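You operate a simulated robot arm through the tools that you are given. There is no shell and no other tool.

The job below is to be done with a simulated two-armed robot. You get a single attempt, and the scene is never put back.

JOB
Set speed and pressure as the green machine card says, then try it.
Fine: knobs set and counter reset before the start; stop once it shows 5 or more.

It is judged by the outcome, as a careful person would: the job done as asked, and still so three seconds after it is handed in. It fails if anything else is knocked over, pushed out of place, dropped, spilled or broken.

ROBOT AND FRAMES
Two 7-joint arms with two-finger grippers on one trunk that stands fixed in place. Base frame: the origin is at the foot of the trunk, x ahead of it, y to its left, z up. Lengths are in m, angles in degrees, forces in N, time in s.
The left shoulder is at [0.06, 0.123, 1.02], the right one opposite. With the tool pointing down near the work surface each hand reaches from about 0.36 to 0.8 m from the base axis, measured 20 degrees to its own side. Payload 1.47 kg a hand.
Tool frame (each hand has its own): the origin (TCP) lies between the finger pads and is the grasp point; the fingertips stand 0.016 m ahead of it; z points along the fingers, y is the line along which they close. The gripper opens to 0.087 m; its body begins 0.055 m behind the TCP.
Orientation is that of the tool frame in the base frame, as a unit quaternion [x, y, z, w]. With the fingers straight down and closing along the base's y, the tool's x points along the base's -x, its y along +y and its z along -z.

CONTROLS
- The arms move only by the tool drive_tool. It takes "left_targets", "right_targets" or both (then of equal length, played together; a hand with none holds still); each is a list of rows, each a list of 6 numbers: the shift along the base's x, y, z in units of 40 mm (1.0 is 40 mm), then the turn, a rotation vector about the base's x, y, z in units of 5 degrees (1.0 is 5 degrees). In form: [[dx, dy, dz, rx, ry, rz], ...]. A call has 1 to 20 rows; each row shifts and turns the commanded pose from where the row before left it. "left_grip" and "right_grip" are, for a hand that has rows, the closure, from 0 (fully open) to 1 (shut), set as the call begins (left out, the last holds). A call with a number of a shift or a turn outside -1 to 1 is refused whole. Rows are played at 5 a second. More than 0.05 m and 8.6 degrees between two rows, or a gripper value outside its range, and nothing of the call is played. A pose out of reach is approached as far as the arm can. The call stops where the force on the tool passes 40 N (or 10 N more than at its start, if that is more) or the arm is blocked; 0.2 s more then pass. The fingers move at their own pace (about 0.153 m/s each) and stop on an object; they squeeze with about 25 N. The grip force told is the motor's: it shows also when the fingers shut on nothing. Time passes only in rows, and 0.2 s behind the last, so rows that do not move let the fingers close. The reply holds the time, the measured pose of the TCP, the force on the tool along the base axes, the opening and the grip force, in the units named above and with some noise, with the torque about the TCP (base axes, N m) and any sound that the robot's microphone picked up, and new pictures: "show" is both (left out), scene, wrist or none (wrist: the cameras of the hands that moved).
- Cameras (640 x 400 px; columns grow to the right, rows downward): "scene" is now at [0.0987, -0.0071, 1.5913]; the picture's right is [-0.04, -1.00, 0.00], its down [-0.60, 0.03, -0.80] and it looks along [0.80, -0.04, -0.60] (base axes); focal length 282 px, centre (320, 200). "left" rides on the left gripper at [0.073, -0.012, -0.09] in its tool frame; the picture's right is [0.16, 0.99, 0.00], its down [-0.72, 0.12, -0.68] and it looks along [-0.67, 0.11, 0.73] (tool axes); focal length 247 px, centre (320, 200). "right" rides on the right gripper at [0.073, 0.012, -0.09] in its tool frame; the picture's right is [-0.16, 0.99, 0.00], its down [-0.72, -0.12, -0.68] and it looks along [-0.67, -0.11, 0.73] (tool axes); focal length 247 px, centre (320, 200). There is no depth. A picture from a camera that has moved, and an enlarged one, comes with that camera's place and axes in the base frame and with its lens.
- move_column(by): moves the trunk up (or, below 0, down) by that many m; the arms and the scene camera ride with it, the base frame stays. It gives what a move gives, with no picture.
- turn_head(pan, tilt): turns the head with the scene camera to pan (to the left, within 120 degrees either way) and tilt (down, from -29 to 69), counted from straight ahead of the robot. It gives what a move gives, and a new picture of the scene camera.
- zoom(camera, box): a new picture of the part [left, top, right, bottom] of that camera's present view, enlarged. No time passes.
- finish_job(): hands the job in; it is judged then, once.

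Places have to be worked out from the pictures, the camera data and where the tool is seen. Open the grippers and draw the arms clear of the work before you hand the job in, unless the task says otherwise.

The tools are called as a command line: name --argument value ..., lists and objects as JSON in quotes. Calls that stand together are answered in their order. drive_tool: Moves the arms, as the interface text tells. Its arguments: {"type":"object","properties":{"left_targets":{"type":"array","items":{"type":"array","items":{"type":"number"}}},"left_grip":{"type":"number"},"right_targets":{"type":"array","items":{"type":"array","items":{"type":"number"}}},"right_grip":{"type":"number"},"show":{"type":"string","enum":["both","scene","wrist","none"]}},"required":[]} The other tools are called the same way: move_column (by) moves the trunk up or down; turn_head (pan, tilt) turns the head that bears the scene camera; zoom (camera, box) takes an enlarged picture of a part of a camera's view; finish_job () hands the job in.

At the start:

```text
clock: 0.0
left_tool_pos: [0.4514, 0.1155, 1.42]
left_orientation: [0.001, 1.0, 0.0, 0.0]
left_ft_force: [-0.7, -0.2, -0.6]
left_moment: [0.02, 0.01, -0.02]
left_gripper_width: 0.0873
left_grip_force: 0.0
right_tool_pos: [0.4084, -0.2226, 1.3554]
right_orientation: [0.0, 1.0, 0.0, 0.0]
right_ft_force: [-0.1, -0.2, 0.2]
right_moment: [-0.01, -0.01, 0.01]
right_gripper_width: 0.087
right_grip_force: 0.1
trunk travel left (down, up): [-0.175, 0.055]
head pan, tilt (commanded): [-2.5, 36.7]
```

scene: 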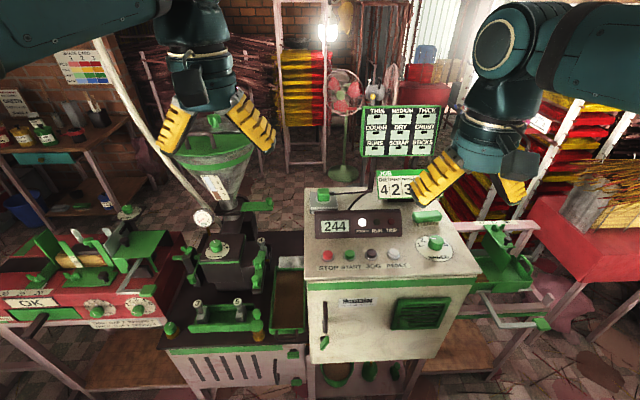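
right: 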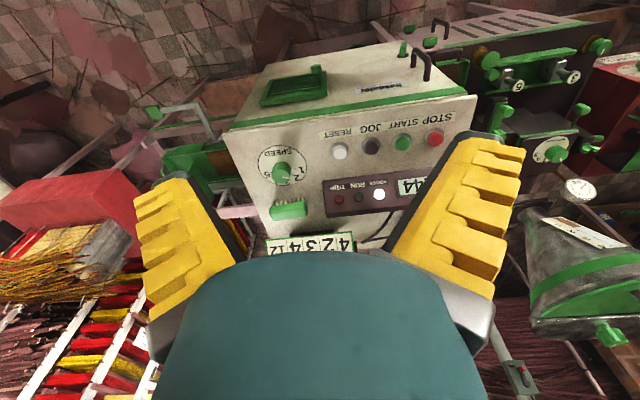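
left: 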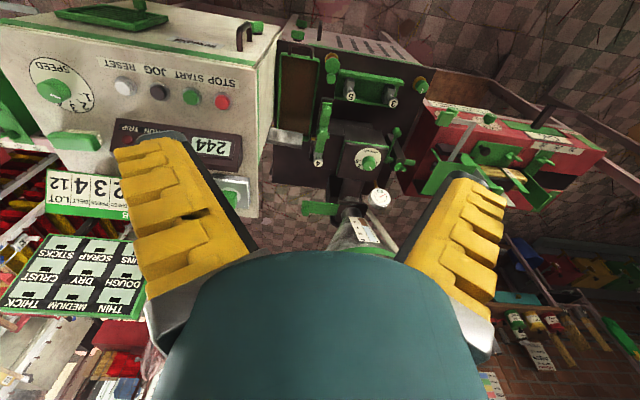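

The scene shows a control box with buttons STOP/START/JOG/RESET, a speed dial, a green board of labels and a card stand. I zoom in on several portions to read them.

zoom --camera "scene" --box '[300, 180, 480, 292]'

zoom --camera "scene" --box '[350, 100, 450, 200]'

zoom --camera "scene" --box '[150, 190, 310, 350]'

zoom --camera "scene" --box '[0, 200, 180, 350]'

zoom --camera "scene" --box '[0, 40, 140, 140]'

zoom --camera "right" --box '[230, 120, 450, 260]'

zoom --camera "left" --box '[270, 50, 440, 260]'

```text
3.56 times, centred on (390, 236) of scene
camera zoom: at [0.0987, -0.0071, 1.5913], right [-0.04, -1.0, 0.0], down [-0.6, 0.03, -0.8], along [0.8, -0.04, -0.6], focal length 1002 px, centre (71, 72)
```

zoom: 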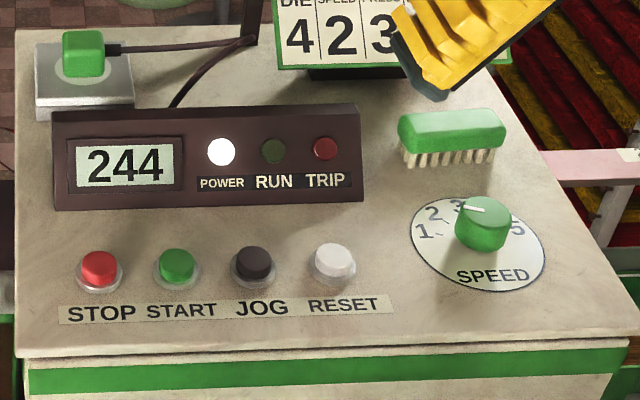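

```text
4.00 times, centred on (400, 150) of scene
camera zoom: at [0.0987, -0.0071, 1.5913], right [-0.04, -1.0, 0.0], down [-0.6, 0.03, -0.8], along [0.8, -0.04, -0.6], focal length 1127 px, centre (0, 400)
```

zoom: 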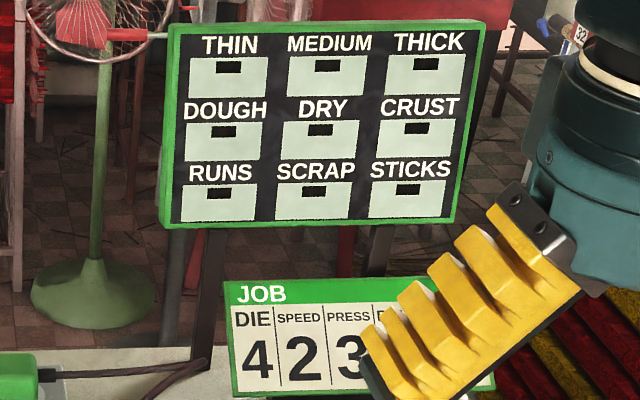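

```text
2.50 times, centred on (230, 270) of scene
camera zoom: at [0.0987, -0.0071, 1.5913], right [-0.04, -1.0, 0.0], down [-0.6, 0.03, -0.8], along [0.8, -0.04, -0.6], focal length 704 px, centre (545, 25)
```

zoom: 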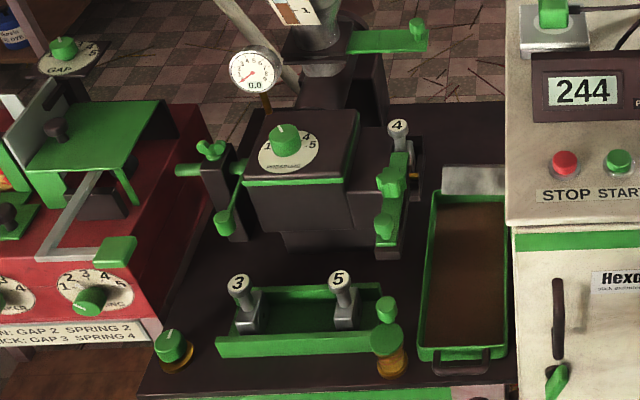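

```text
2.67 times, centred on (90, 275) of scene
camera zoom: at [0.0987, -0.0071, 1.5913], right [-0.04, -1.0, 0.0], down [-0.6, 0.03, -0.8], along [0.8, -0.04, -0.6], focal length 751 px, centre (933, 0)
```

zoom: 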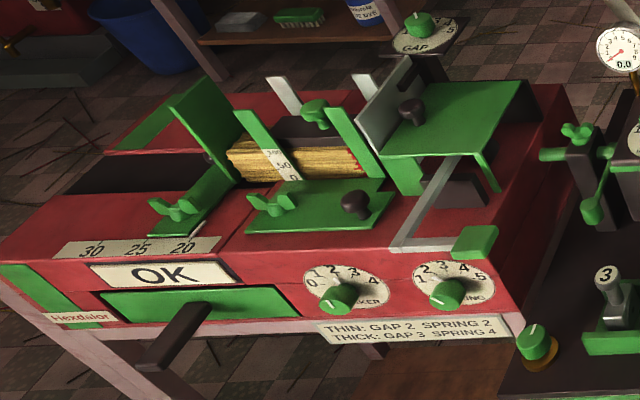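

```text
4.00 times, centred on (70, 90) of scene
camera zoom: at [0.0987, -0.0071, 1.5913], right [-0.04, -1.0, 0.0], down [-0.6, 0.03, -0.8], along [0.8, -0.04, -0.6], focal length 1127 px, centre (1320, 640)
```

zoom: 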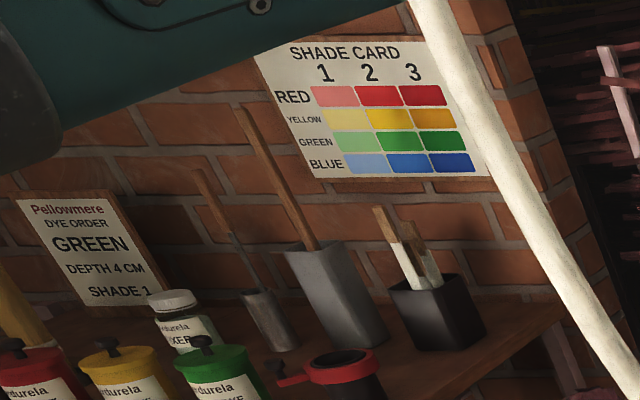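

```text
2.86 times, centred on (340, 190) of right
camera zoom: at [0.3365, -0.2092, 1.4446], right [0.16, 0.99, 0.0], down [0.72, -0.12, 0.68], along [0.67, -0.11, -0.73], focal length 706 px, centre (263, 229)
```

zoom: 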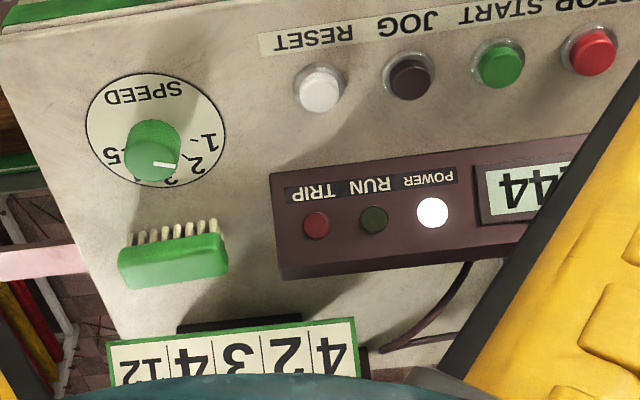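

```text
1.90 times, centred on (355, 155) of left
camera zoom: at [0.3778, 0.1036, 1.5099], right [-0.16, 0.99, 0.0], down [0.72, 0.12, 0.68], along [0.67, 0.11, -0.73], focal length 470 px, centre (253, 286)
```

zoom: 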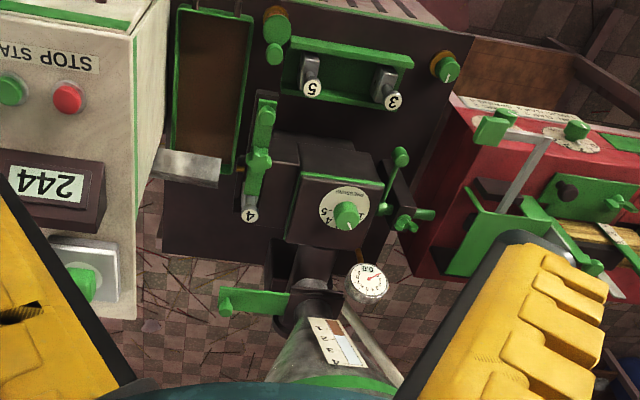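

The JOB card by the control box reads DIE 4, SPEED 2, PRESS 3 (right hand partly covers it). I move the right hand aside to see the card and dials fully.

drive_tool --right_targets '[[0, -1, 0, 0, 0, 0], [0, -1, 0, 0, 0, 0], [0, -1, 0, 0, 0, 0]]' --left_targets '[[0, 1, 0, 0, 0, 0], [0, 1, 0, 0, 0, 0], [0, 0, 0, 0, 0, 0]]' --show "both"

```text
clock: 0.8
left_tool_pos: [0.4515, 0.1937, 1.4199]
left_orientation: [0.001, 1.0, 0.001, -0.001]
left_ft_force: [0.5, -0.3, 0.5]
left_moment: [0.02, -0.02, 0.01]
left_gripper_width: 0.087
left_grip_force: 0.0
right_tool_pos: [0.4085, -0.3423, 1.3546]
right_orientation: [0.0, 1.0, 0.001, 0.0]
right_ft_force: [0.0, -0.7, 0.3]
right_moment: [-0.01, -0.03, 0.01]
right_gripper_width: 0.0868
right_grip_force: 0.1
trunk travel left (down, up): [-0.175, 0.055]
head pan, tilt (commanded): [-2.5, 36.7]
camera scene: at [0.0986, -0.0086, 1.5913], right [-0.04, -1.0, 0.0], down [-0.6, 0.03, -0.8], along [0.8, -0.03, -0.6], focal length 282 px, centre (320, 200)
camera right: at [0.3359, -0.3311, 1.4441], right [0.16, 0.99, 0.0], down [0.72, -0.12, 0.68], along [0.67, -0.11, -0.73], focal length 247 px, centre (320, 200)
camera left: at [0.378, 0.1823, 1.5097], right [-0.16, 0.99, 0.0], down [0.72, 0.11, 0.68], along [0.67, 0.11, -0.73], focal length 247 px, centre (320, 200)
```

scene: 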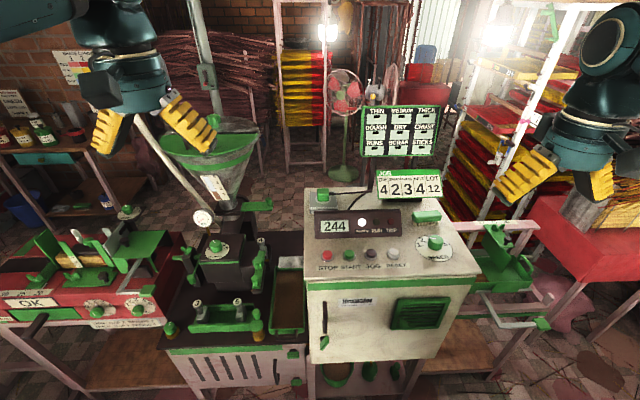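
right: 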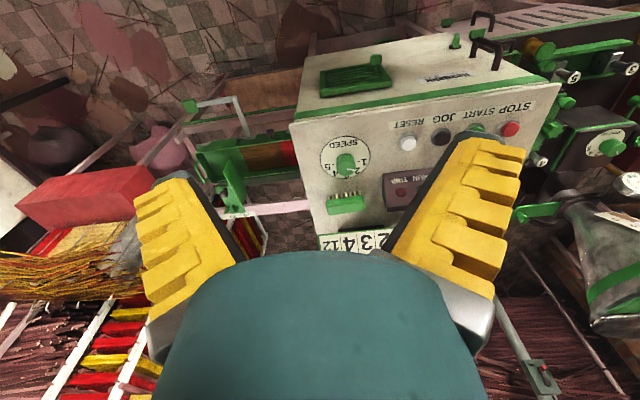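
left: 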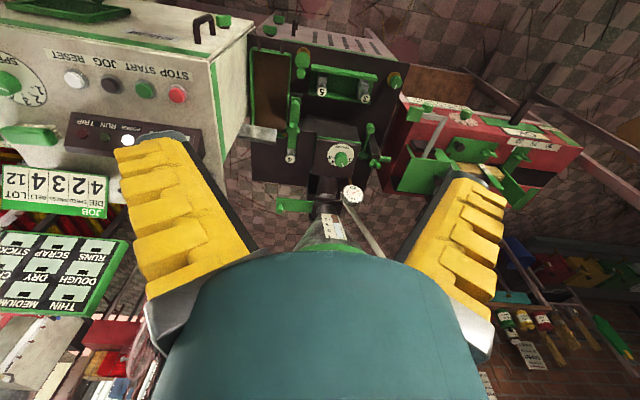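

Now the card is in view. I zoom on the card, the control panel and the machine head to read them clearly.

zoom --camera "scene" --box '[360, 160, 456, 220]'

zoom --camera "scene" --box '[400, 200, 480, 270]'

zoom --camera "scene" --box '[170, 190, 290, 290]'

zoom --camera "scene" --box '[300, 180, 420, 280]'

zoom --camera "scene" --box '[150, 280, 320, 390]'

zoom --camera "left" --box '[270, 90, 400, 240]'

zoom --camera "scene" --box '[140, 110, 280, 220]'

zoom --camera "scene" --box '[300, 270, 560, 400]'

```text
6.67 times, centred on (408, 190) of scene
camera zoom: at [0.0986, -0.0086, 1.5913], right [-0.04, -1.0, 0.0], down [-0.6, 0.03, -0.8], along [0.8, -0.03, -0.6], focal length 1878 px, centre (-267, 267)
```

zoom: 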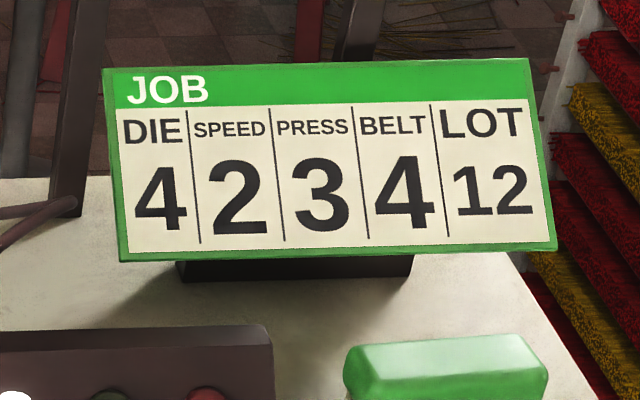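

```text
5.71 times, centred on (440, 235) of scene
camera zoom: at [0.0986, -0.0086, 1.5913], right [-0.04, -1.0, 0.0], down [-0.6, 0.03, -0.8], along [0.8, -0.03, -0.6], focal length 1610 px, centre (-366, 0)
```

zoom: 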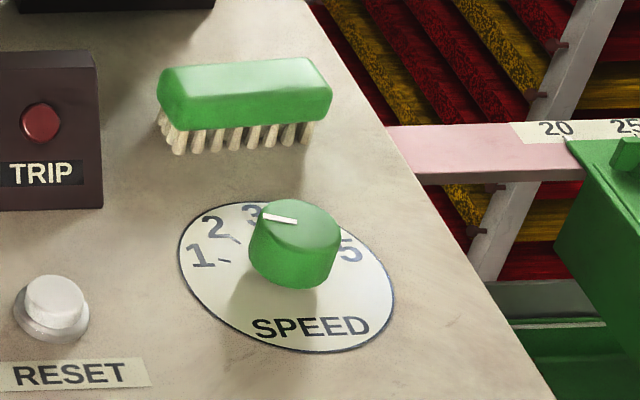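

```text
4.00 times, centred on (230, 240) of scene
camera zoom: at [0.0986, -0.0086, 1.5913], right [-0.04, -1.0, 0.0], down [-0.6, 0.03, -0.8], along [0.8, -0.03, -0.6], focal length 1127 px, centre (680, 40)
```

zoom: 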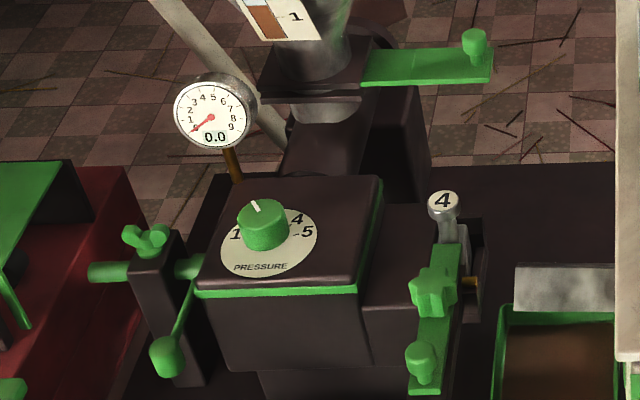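

```text
4.00 times, centred on (360, 230) of scene
camera zoom: at [0.0986, -0.0086, 1.5913], right [-0.04, -1.0, 0.0], down [-0.6, 0.03, -0.8], along [0.8, -0.03, -0.6], focal length 1127 px, centre (160, 80)
```

zoom: 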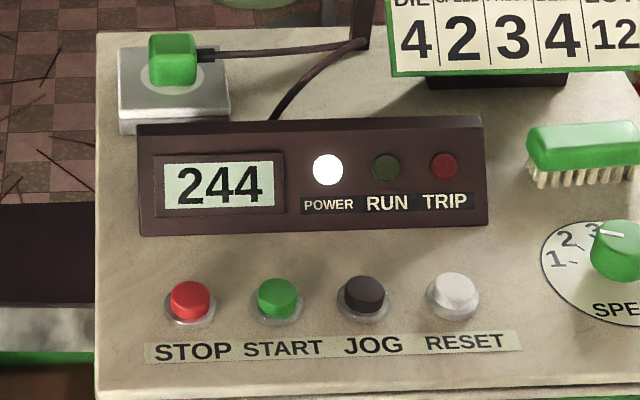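

```text
3.64 times, centred on (235, 335) of scene
camera zoom: at [0.0986, -0.0086, 1.5913], right [-0.04, -1.0, 0.0], down [-0.6, 0.03, -0.8], along [0.8, -0.03, -0.6], focal length 1024 px, centre (629, -291)
```

zoom: 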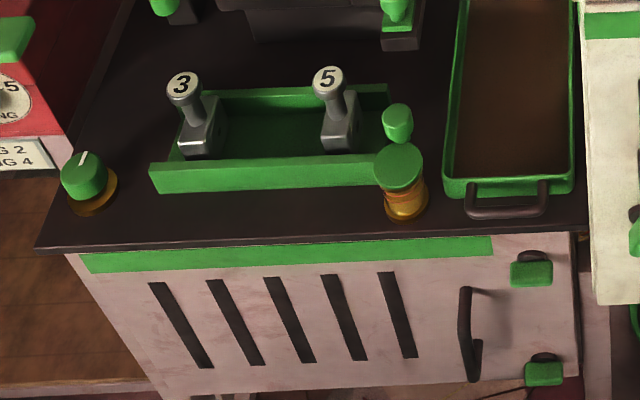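

```text
2.67 times, centred on (335, 165) of left
camera zoom: at [0.378, 0.1823, 1.5097], right [-0.16, 0.99, 0.0], down [0.72, 0.11, 0.68], along [0.67, 0.11, -0.73], focal length 659 px, centre (280, 293)
```

zoom: 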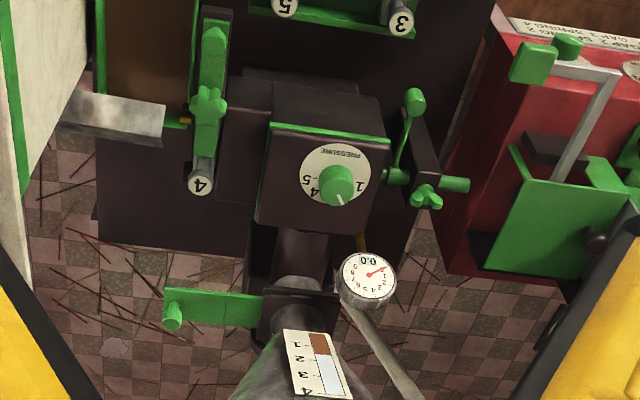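

```text
3.64 times, centred on (210, 165) of scene
camera zoom: at [0.0986, -0.0086, 1.5913], right [-0.04, -1.0, 0.0], down [-0.6, 0.03, -0.8], along [0.8, -0.03, -0.6], focal length 1024 px, centre (720, 327)
```

zoom: 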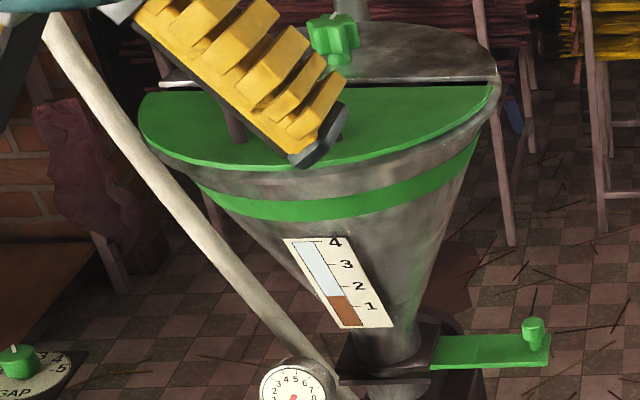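

```text
2.46 times, centred on (430, 335) of scene
camera zoom: at [0.0986, -0.0086, 1.5913], right [-0.04, -1.0, 0.0], down [-0.6, 0.03, -0.8], along [0.8, -0.03, -0.6], focal length 693 px, centre (49, -132)
```

zoom: 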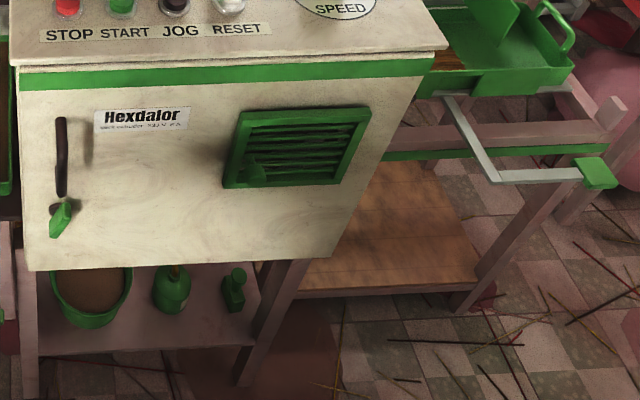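

The card says SPEED 2, PRESS 3. I estimate the speed knob top near (0.60, -0.33, 1.07) and the pressure knob top near (0.72, 0.29, 0.97); I bring both wrist cameras closer to read the pointers.

drive_tool --right_targets '[[0.198, 0.1, -0.546, 0, 0, 0], [0.198, 0.1, -0.546, 0, 0, 0], [0.198, 0.1, -0.546, 0, 0, 0], [0.198, 0.1, -0.546, 0, 0, 0], [0.198, 0.1, -0.546, 0, 0, 0], [0.198, 0.1, -0.546, 0, 0, 0], [0.198, 0.1, -0.546, 0, 0, 0], [0.198, 0.1, -0.546, 0, 0, 0]]' --left_targets '[[0.336, 0.216, -0.8875, 0, 0, 0], [0.336, 0.216, -0.8875, 0, 0, 0], [0.336, 0.216, -0.8875, 0, 0, 0], [0.336, 0.216, -0.8875, 0, 0, 0], [0.336, 0.216, -0.8875, 0, 0, 0], [0.336, 0.216, -0.8875, 0, 0, 0], [0.336, 0.216, -0.8875, 0, 0, 0], [0.336, 0.216, -0.8875, 0, 0, 0]]' --show "both"

```text
clock: 2.6
left_tool_pos: [0.5593, 0.2641, 1.1356]
left_orientation: [0.001, 1.0, 0.0, 0.0]
left_ft_force: [0.4, -0.6, 0.7]
left_moment: [-0.03, 0.01, -0.01]
left_gripper_width: 0.0869
left_grip_force: 0.1
right_tool_pos: [0.4737, -0.3089, 1.1798]
right_orientation: [0.002, 1.0, 0.0, 0.0]
right_ft_force: [0.2, -1.0, 0.0]
right_moment: [0.01, 0.04, 0.01]
right_gripper_width: 0.0871
right_grip_force: 0.1
trunk travel left (down, up): [-0.175, 0.055]
head pan, tilt (commanded): [-2.5, 36.7]
camera scene: at [0.1005, -0.0069, 1.5911], right [-0.04, -1.0, 0.0], down [-0.6, 0.03, -0.8], along [0.8, -0.04, -0.6], focal length 282 px, centre (320, 200)
camera right: at [0.4016, -0.2969, 1.2693], right [0.16, 0.99, 0.0], down [0.72, -0.12, 0.68], along [0.67, -0.11, -0.73], focal length 247 px, centre (320, 200)
camera left: at [0.4867, 0.2528, 1.2249], right [-0.16, 0.99, 0.0], down [0.72, 0.12, 0.68], along [0.67, 0.11, -0.73], focal length 247 px, centre (320, 200)
```

scene: 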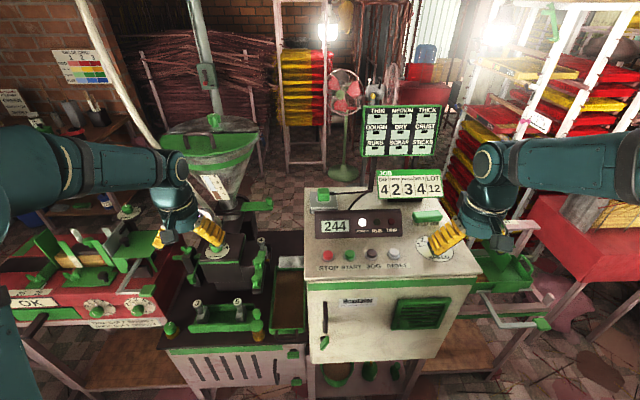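
right: 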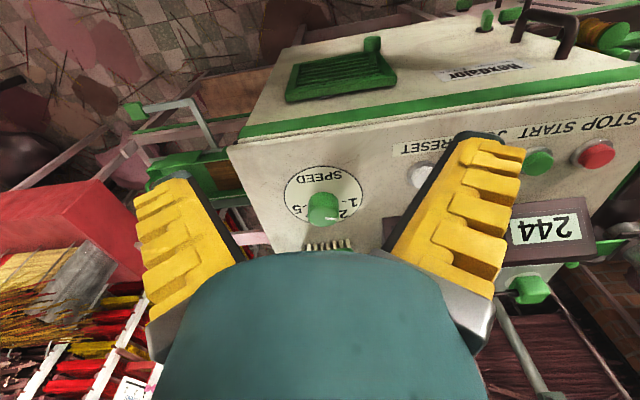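
left: 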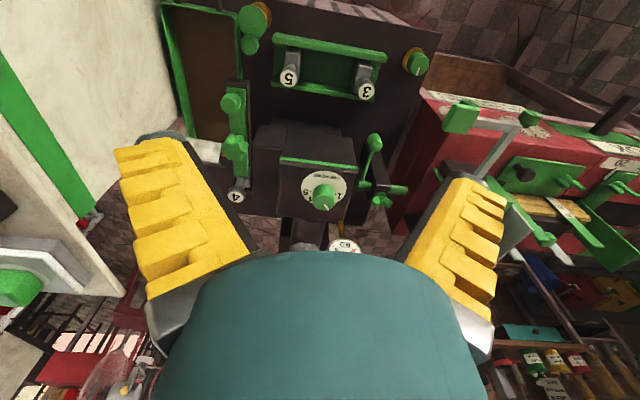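

Zooming into both dial views to read pointer positions.

zoom --camera "right" --box '[264, 150, 384, 250]'

zoom --camera "left" --box '[264, 140, 384, 240]'

zoom --camera "scene" --box '[150, 180, 250, 270]'

zoom --camera "scene" --box '[400, 200, 480, 270]'

```text
4.00 times, centred on (324, 200) of right
camera zoom: at [0.4016, -0.2969, 1.2693], right [0.16, 0.99, 0.0], down [0.72, -0.12, 0.68], along [0.67, -0.11, -0.73], focal length 988 px, centre (304, 200)
```

zoom: 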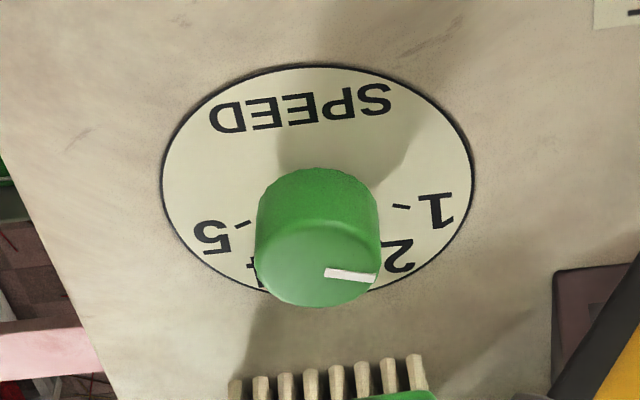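

```text
4.00 times, centred on (324, 190) of left
camera zoom: at [0.4867, 0.2528, 1.2249], right [-0.16, 0.99, 0.0], down [0.72, 0.12, 0.68], along [0.67, 0.11, -0.73], focal length 988 px, centre (304, 240)
```

zoom: 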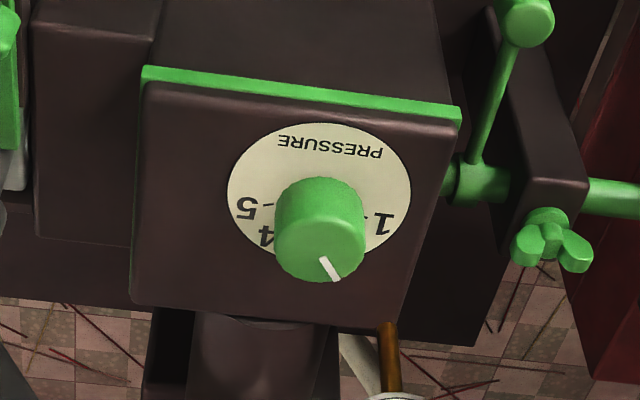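

```text
4.44 times, centred on (200, 225) of scene
camera zoom: at [0.1005, -0.0069, 1.5911], right [-0.04, -1.0, 0.0], down [-0.6, 0.03, -0.8], along [0.8, -0.04, -0.6], focal length 1252 px, centre (853, 89)
```

zoom: 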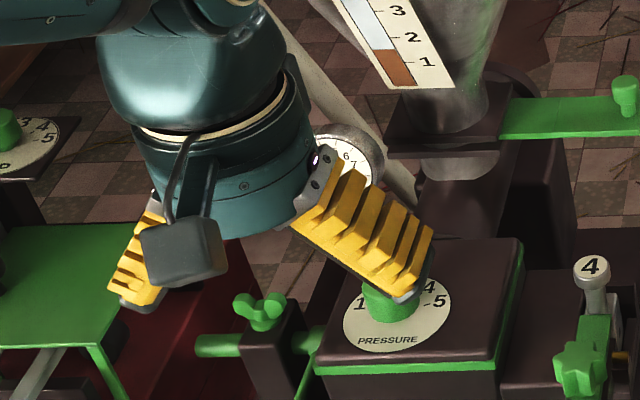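

```text
5.71 times, centred on (440, 235) of scene
camera zoom: at [0.1005, -0.0069, 1.5911], right [-0.04, -1.0, 0.0], down [-0.6, 0.03, -0.8], along [0.8, -0.04, -0.6], focal length 1610 px, centre (-366, 0)
```

zoom: 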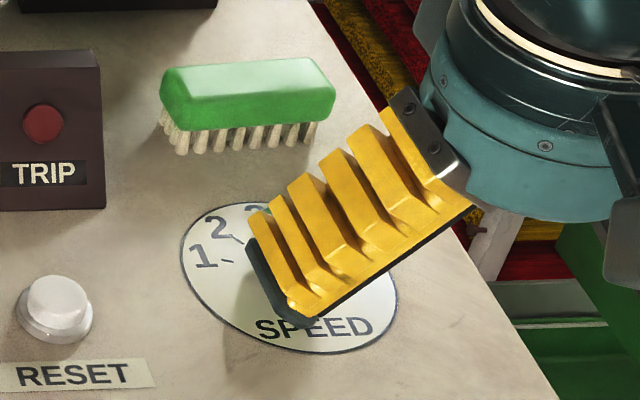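

The dials look horizontal; I check the control box's side edge in the left camera to see whether its top is level, and look at the button row.

zoom --camera "left" --box '[0, 0, 200, 320]'

zoom --camera "right" --box '[380, 60, 640, 220]'

```text
1.25 times, centred on (100, 160) of left
camera zoom: at [0.4867, 0.2528, 1.2249], right [-0.16, 0.99, 0.0], down [0.72, 0.12, 0.68], along [0.67, 0.11, -0.73], focal length 309 px, centre (595, 250)
```

zoom: 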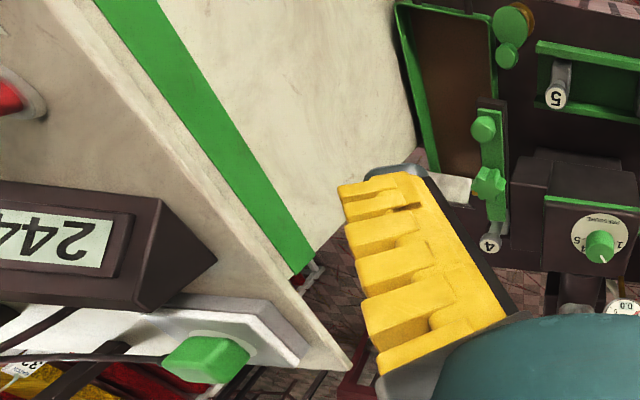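

```text
2.46 times, centred on (510, 140) of right
camera zoom: at [0.4016, -0.2969, 1.2693], right [0.16, 0.99, 0.0], down [0.72, -0.12, 0.68], along [0.67, -0.11, -0.73], focal length 608 px, centre (-148, 348)
```

zoom: 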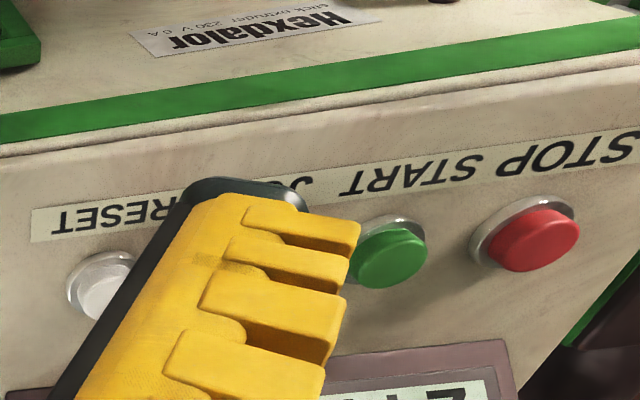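

The box's left side shows its lid edge; I zoom tighter to measure the lid's slope.

zoom --camera "left" --box '[0, 0, 120, 75]'

zoom --camera "left" --box '[0, 150, 140, 320]'

zoom --camera "scene" --box '[290, 180, 350, 300]'

```text
5.33 times, centred on (60, 38) of left
camera zoom: at [0.4867, 0.2528, 1.2249], right [-0.16, 0.99, 0.0], down [0.72, 0.12, 0.68], along [0.67, 0.11, -0.73], focal length 1317 px, centre (1707, 1067)
```

zoom: 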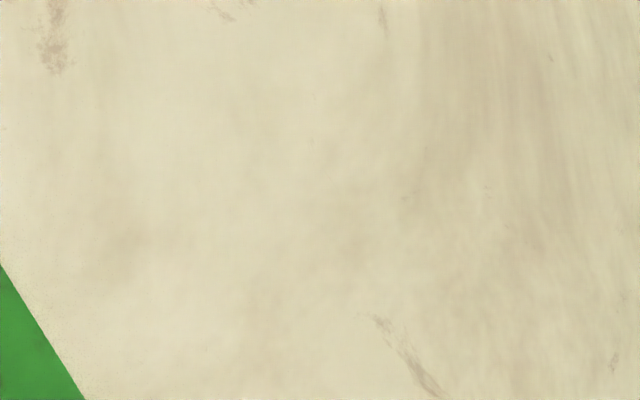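

```text
2.35 times, centred on (70, 235) of left
camera zoom: at [0.4867, 0.2528, 1.2249], right [-0.16, 0.99, 0.0], down [0.72, 0.12, 0.68], along [0.67, 0.11, -0.73], focal length 581 px, centre (908, 118)
```

zoom: 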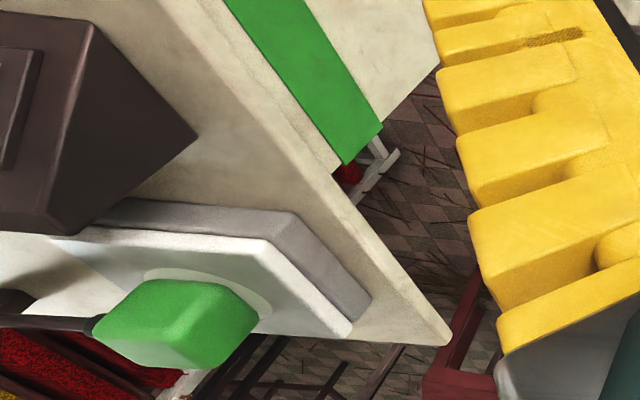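

```text
3.33 times, centred on (320, 240) of scene
camera zoom: at [0.1005, -0.0069, 1.5911], right [-0.04, -1.0, 0.0], down [-0.6, 0.03, -0.8], along [0.8, -0.04, -0.6], focal length 939 px, centre (320, 67)
```

zoom: 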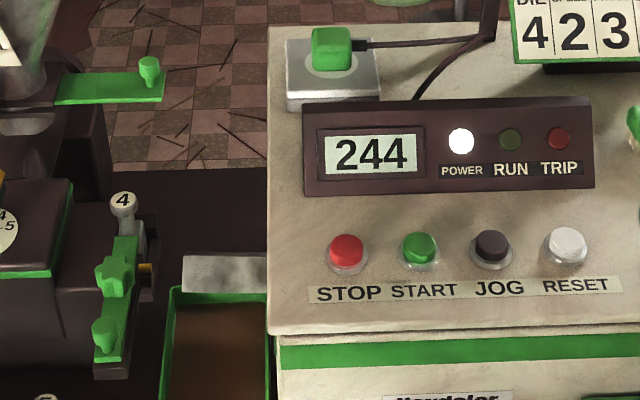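

The lid is level (z≈1.047), and the pointers look like SPEED≈1 and PRESSURE≈2 now. I bring each hand directly above its knob for a steeper view and alignment check.

drive_tool --right_targets '[[0.6215, -0.083, 0, 0, 0, 0], [0.6215, -0.083, 0, 0, 0, 0], [0.6215, -0.083, 0, 0, 0, 0], [0.6215, -0.083, 0, 0, 0, 0], [0.6215, -0.083, 0, 0, 0, 0]]' --left_targets '[[0.7885, 0.16, -0.228, 0, 0, 0], [0.7885, 0.16, -0.228, 0, 0, 0], [0.7885, 0.16, -0.228, 0, 0, 0], [0.7885, 0.16, -0.228, 0, 0, 0], [0.7885, 0.16, -0.228, 0, 0, 0]]' --show "both"

```text
clock: 3.8
left_tool_pos: [0.7163, 0.295, 1.0879]
left_orientation: [0.001, 1.0, 0.0, -0.001]
left_ft_force: [0.1, 0.5, -0.1]
left_moment: [0.0, 0.04, -0.02]
left_gripper_width: 0.0868
left_grip_force: 0.0
right_tool_pos: [0.5988, -0.326, 1.1791]
right_orientation: [0.0, 1.0, -0.001, -0.001]
right_ft_force: [0.0, 0.4, -0.7]
right_moment: [0.0, 0.05, -0.01]
right_gripper_width: 0.0872
right_grip_force: 0.0
trunk travel left (down, up): [-0.175, 0.055]
head pan, tilt (commanded): [-2.5, 36.7]
camera scene: at [0.1017, -0.0069, 1.591], right [-0.04, -1.0, 0.0], down [-0.6, 0.03, -0.8], along [0.8, -0.04, -0.6], focal length 282 px, centre (320, 200)
camera right: at [0.5269, -0.3135, 1.268], right [0.16, 0.99, 0.0], down [0.73, -0.12, 0.68], along [0.67, -0.11, -0.74], focal length 247 px, centre (320, 200)
camera left: at [0.6442, 0.2846, 1.1773], right [-0.16, 0.99, 0.0], down [0.73, 0.12, 0.68], along [0.67, 0.11, -0.74], focal length 247 px, centre (320, 200)
```

scene: 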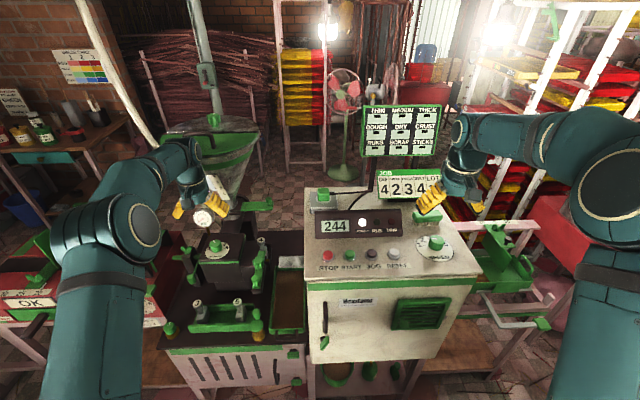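
right: 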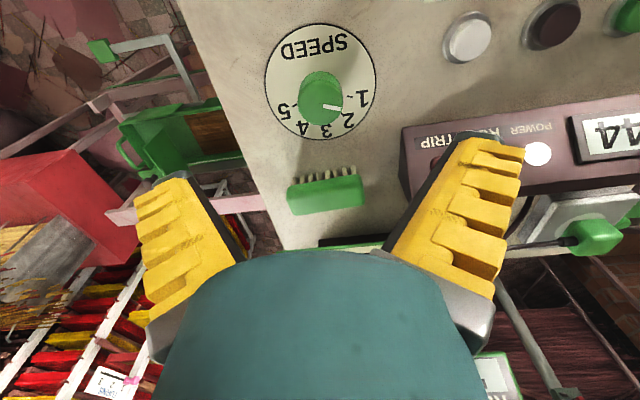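
left: 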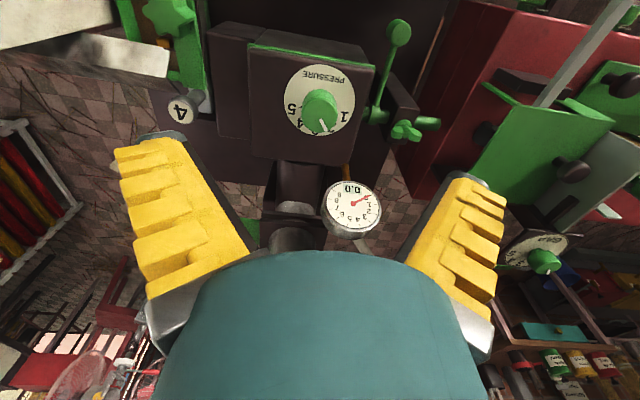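

zoom --camera "right" --box '[260, 20, 380, 145]'

zoom --camera "left" --box '[260, 50, 380, 150]'

```text
3.20 times, centred on (320, 82) of right
camera zoom: at [0.5269, -0.3135, 1.268], right [0.16, 0.99, 0.0], down [0.73, -0.12, 0.68], along [0.67, -0.11, -0.74], focal length 790 px, centre (320, 576)
```

zoom: 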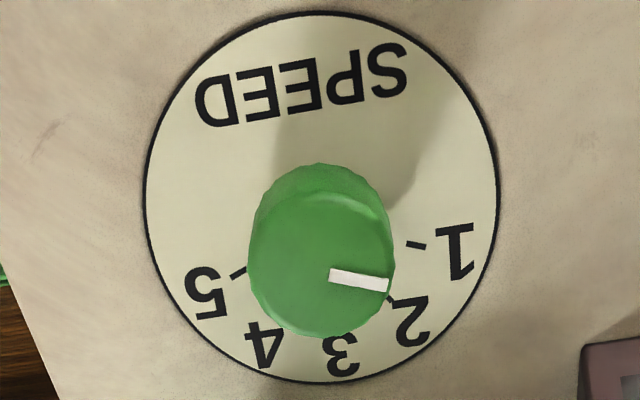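

```text
4.00 times, centred on (320, 100) of left
camera zoom: at [0.6442, 0.2846, 1.1773], right [-0.16, 0.99, 0.0], down [0.73, 0.12, 0.68], along [0.67, 0.11, -0.74], focal length 988 px, centre (320, 600)
```

zoom: 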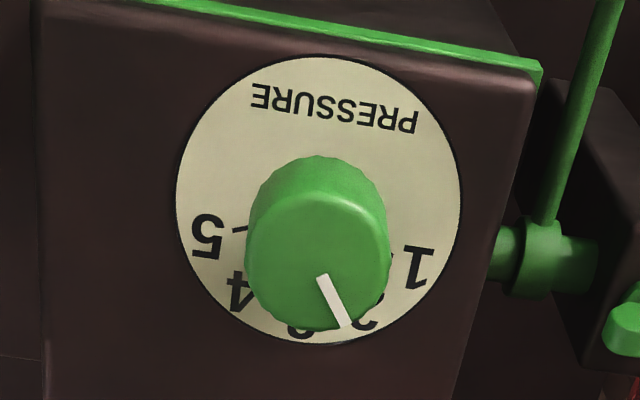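

The speed pointer seems near 1 and the pressure pointer near 2. I zoom tighter for an exact reading.

zoom --camera "right" --box '[290, 65, 360, 135]'

zoom --camera "left" --box '[285, 75, 355, 145]'

```text
5.71 times, centred on (325, 100) of right
camera zoom: at [0.5269, -0.3135, 1.268], right [0.16, 0.99, 0.0], down [0.73, -0.12, 0.68], along [0.67, -0.11, -0.74], focal length 1411 px, centre (291, 771)
```

zoom: 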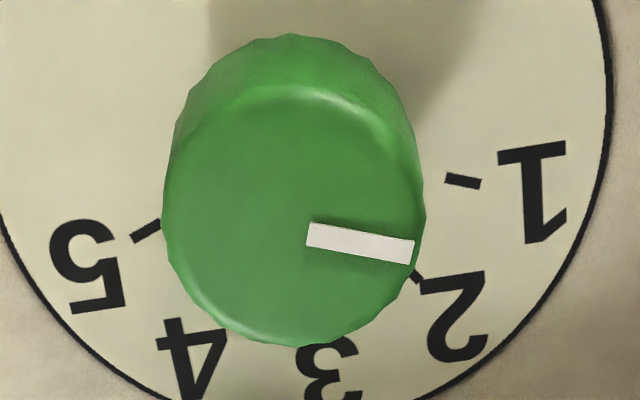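

```text
5.71 times, centred on (320, 110) of left
camera zoom: at [0.6442, 0.2846, 1.1773], right [-0.16, 0.99, 0.0], down [0.73, 0.12, 0.68], along [0.67, 0.11, -0.74], focal length 1411 px, centre (320, 714)
```

zoom: 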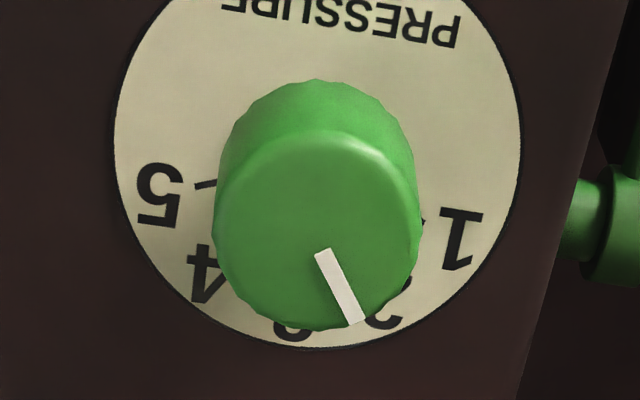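

Comparing the mark with the ticks: SPEED is at 1 and PRESSURE at 2, with steps of about 36°. I estimate the knob centres at (0.602, -0.3255, top 1.081) and (0.746, 0.302, top 0.948); I lower both hands toward them with open fingers.

drive_tool --right_targets '[[0.016, 0.0025, -0.45, 0, 0, 0], [0.016, 0.0025, -0.45, 0, 0, 0], [0.016, 0.0025, -0.45, 0, 0, 0], [0.016, 0.0025, -0.45, 0, 0, 0], [0.016, 0.0025, -0.4, 0, 0, 0]]' --left_targets '[[0.15, 0.035, -0.44, 0, 0, 0], [0.15, 0.035, -0.44, 0, 0, 0], [0.15, 0.035, -0.44, 0, 0, 0], [0.15, 0.035, -0.44, 0, 0, 0], [0.15, 0.035, -0.44, 0, 0, 0]]' --right_grip 0 --left_grip 0 --show "both"

```text
clock: 5.0
left_tool_pos: [0.745, 0.3028, 1.0021]
left_orientation: [0.0, 1.0, 0.0, 0.0]
left_ft_force: [0.9, 0.4, 0.0]
left_moment: [0.0, 0.04, -0.01]
left_gripper_width: 0.0872
left_grip_force: 0.0
right_tool_pos: [0.6005, -0.3244, 1.0933]
right_orientation: [0.002, 1.0, -0.001, -0.002]
right_ft_force: [-0.1, 0.0, -0.5]
right_moment: [0.0, 0.02, 0.0]
right_gripper_width: 0.0871
right_grip_force: 0.0
trunk travel left (down, up): [-0.175, 0.055]
head pan, tilt (commanded): [-2.5, 36.7]
camera scene: at [0.0999, -0.0069, 1.5912], right [-0.04, -1.0, 0.0], down [-0.6, 0.03, -0.8], along [0.8, -0.04, -0.6], focal length 282 px, centre (320, 200)
camera right: at [0.5283, -0.3129, 1.1812], right [0.16, 0.99, 0.0], down [0.72, -0.12, 0.68], along [0.67, -0.11, -0.73], focal length 247 px, centre (320, 200)
camera left: at [0.673, 0.2919, 1.0921], right [-0.16, 0.99, 0.0], down [0.72, 0.12, 0.68], along [0.67, 0.11, -0.73], focal length 247 px, centre (320, 200)
```

scene: 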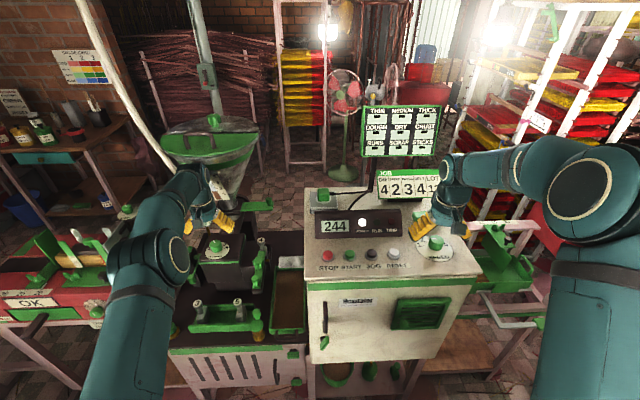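
right: 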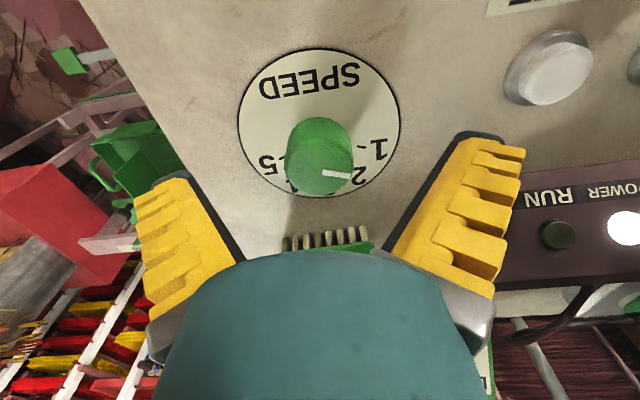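
left: 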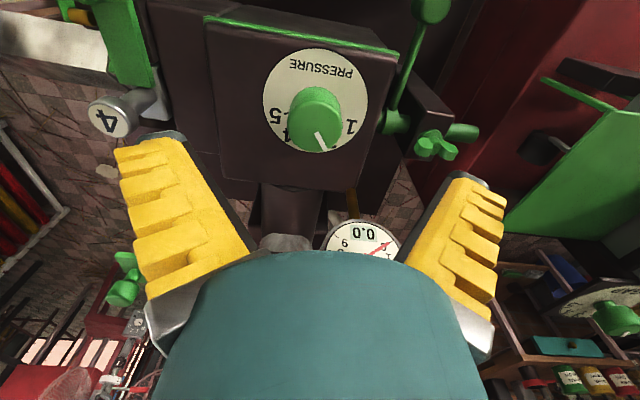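

Right fingers straddle the speed knob and its top lies on the tool axis; the left knob is about 2 mm to the low-y side. I narrow the left opening to clear the wing nut and lower the left hand to just above its knob, and the right hand to grasp height.

drive_tool --right_targets '[[0.03, -0.02, -0.15, 0, 0, 0], [0, 0, -0.15, 0, 0, 0], [0, 0, -0.15, 0, 0, 0]]' --left_targets '[[0.03, -0.06, 0, 0, 0, 0], [0, 0, -0.4, 0, 0, 0], [0, 0, -0.4, 0, 0, 0]]' --right_grip 0 --left_grip 0.3 --show "both"

```text
clock: 5.8
left_tool_pos: [0.7464, 0.3006, 0.9697]
left_orientation: [0.001, 1.0, 0.0, -0.001]
left_ft_force: [0.1, 1.1, 0.3]
left_moment: [0.03, 0.0, -0.01]
left_gripper_width: 0.0652
left_grip_force: 3.5
right_tool_pos: [0.6007, -0.3267, 1.0752]
right_orientation: [0.001, 1.0, -0.001, 0.0]
right_ft_force: [0.6, 0.2, -0.5]
right_moment: [-0.03, 0.03, -0.02]
right_gripper_width: 0.087
right_grip_force: 0.1
trunk travel left (down, up): [-0.175, 0.055]
head pan, tilt (commanded): [-2.5, 36.7]
camera scene: at [0.0993, -0.0071, 1.5912], right [-0.04, -1.0, 0.0], down [-0.6, 0.03, -0.8], along [0.8, -0.04, -0.6], focal length 282 px, centre (320, 200)
camera right: at [0.5291, -0.3142, 1.1638], right [0.16, 0.99, 0.0], down [0.72, -0.12, 0.68], along [0.67, -0.11, -0.73], focal length 247 px, centre (320, 200)
camera left: at [0.674, 0.289, 1.0592], right [-0.16, 0.99, 0.0], down [0.72, 0.12, 0.68], along [0.67, 0.11, -0.73], focal length 247 px, centre (320, 200)
```

scene: 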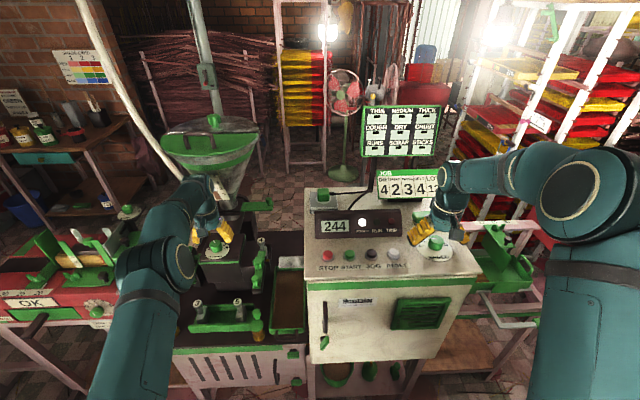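
right: 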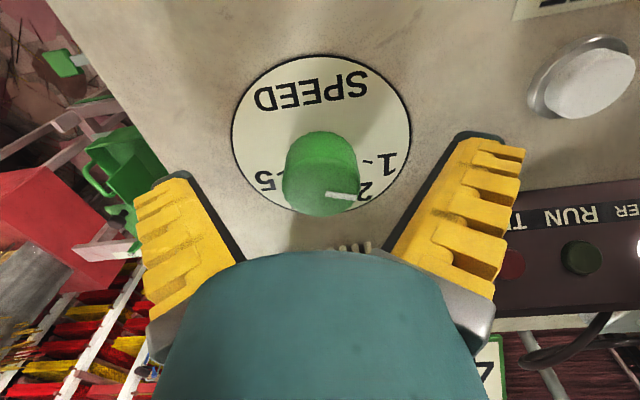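
left: 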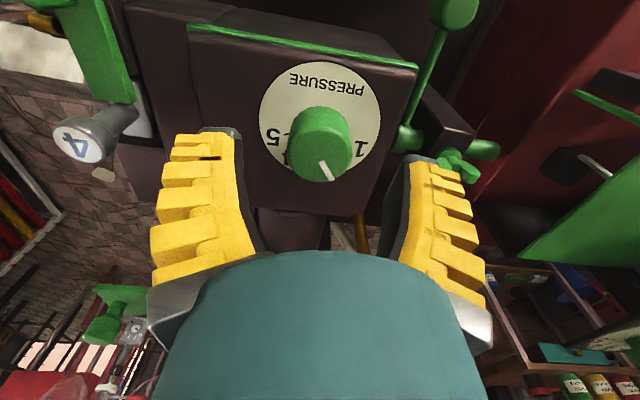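

Both knobs are well centred between the fingers. I close the right hand on the speed knob and lower the left hand around the pressure knob.

drive_tool --right_targets '[[0, 0, 0, 0, 0, 0], [0, 0, 0, 0, 0, 0], [0, 0, 0, 0, 0, 0]]' --left_targets '[[0, 0, -0.17, 0, 0, 0], [0, 0, -0.17, 0, 0, 0], [0, 0, -0.17, 0, 0, 0]]' --right_grip 1 --left_grip 0.3 --show "both"

```text
clock: 6.6
left_tool_pos: [0.746, 0.3, 0.9514]
left_orientation: [0.001, 1.0, 0.0, 0.0]
left_ft_force: [0.4, -0.5, -0.8]
left_moment: [-0.02, 0.03, -0.05]
left_gripper_width: 0.0653
left_grip_force: 3.5
right_tool_pos: [0.6002, -0.3253, 1.076]
right_orientation: [0.0, 1.0, 0.0, 0.001]
right_ft_force: [-2.8, 3.3, 2.4]
right_moment: [0.02, 0.56, -0.01]
right_gripper_width: 0.0277
right_grip_force: 30.2
trunk travel left (down, up): [-0.175, 0.055]
head pan, tilt (commanded): [-2.5, 36.7]
camera scene: at [0.098, -0.0065, 1.5914], right [-0.04, -1.0, 0.0], down [-0.6, 0.03, -0.8], along [0.8, -0.04, -0.6], focal length 282 px, centre (320, 200)
camera right: at [0.528, -0.3135, 1.1647], right [0.16, 0.99, 0.0], down [0.72, -0.12, 0.68], along [0.67, -0.11, -0.73], focal length 247 px, centre (320, 200)
camera left: at [0.6733, 0.2894, 1.0402], right [-0.16, 0.99, 0.0], down [0.72, 0.12, 0.68], along [0.67, 0.11, -0.73], focal length 247 px, centre (320, 200)
```

scene: 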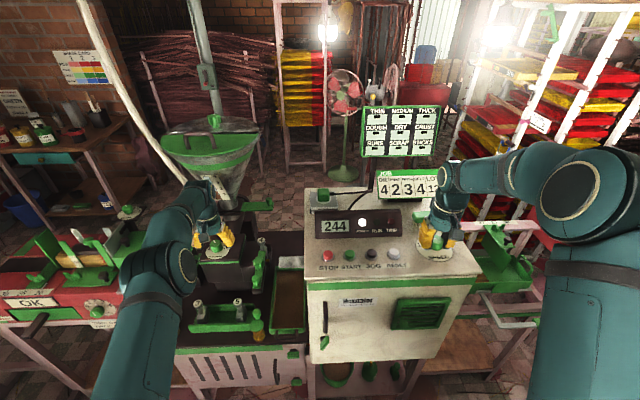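
right: 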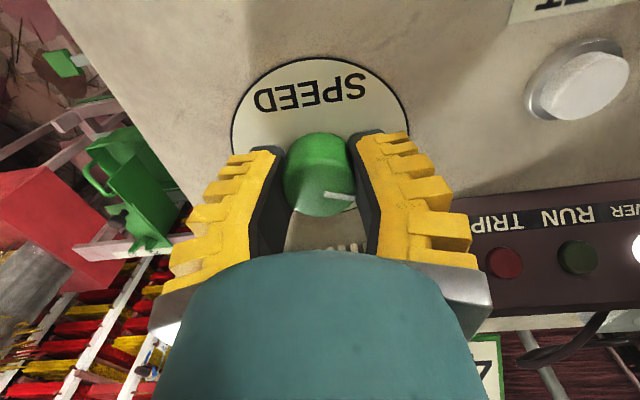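
left: 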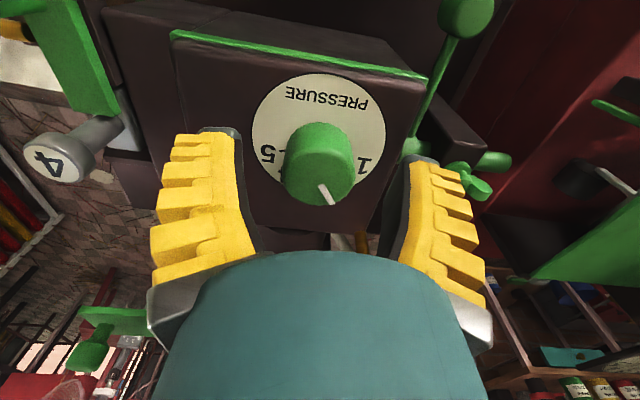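

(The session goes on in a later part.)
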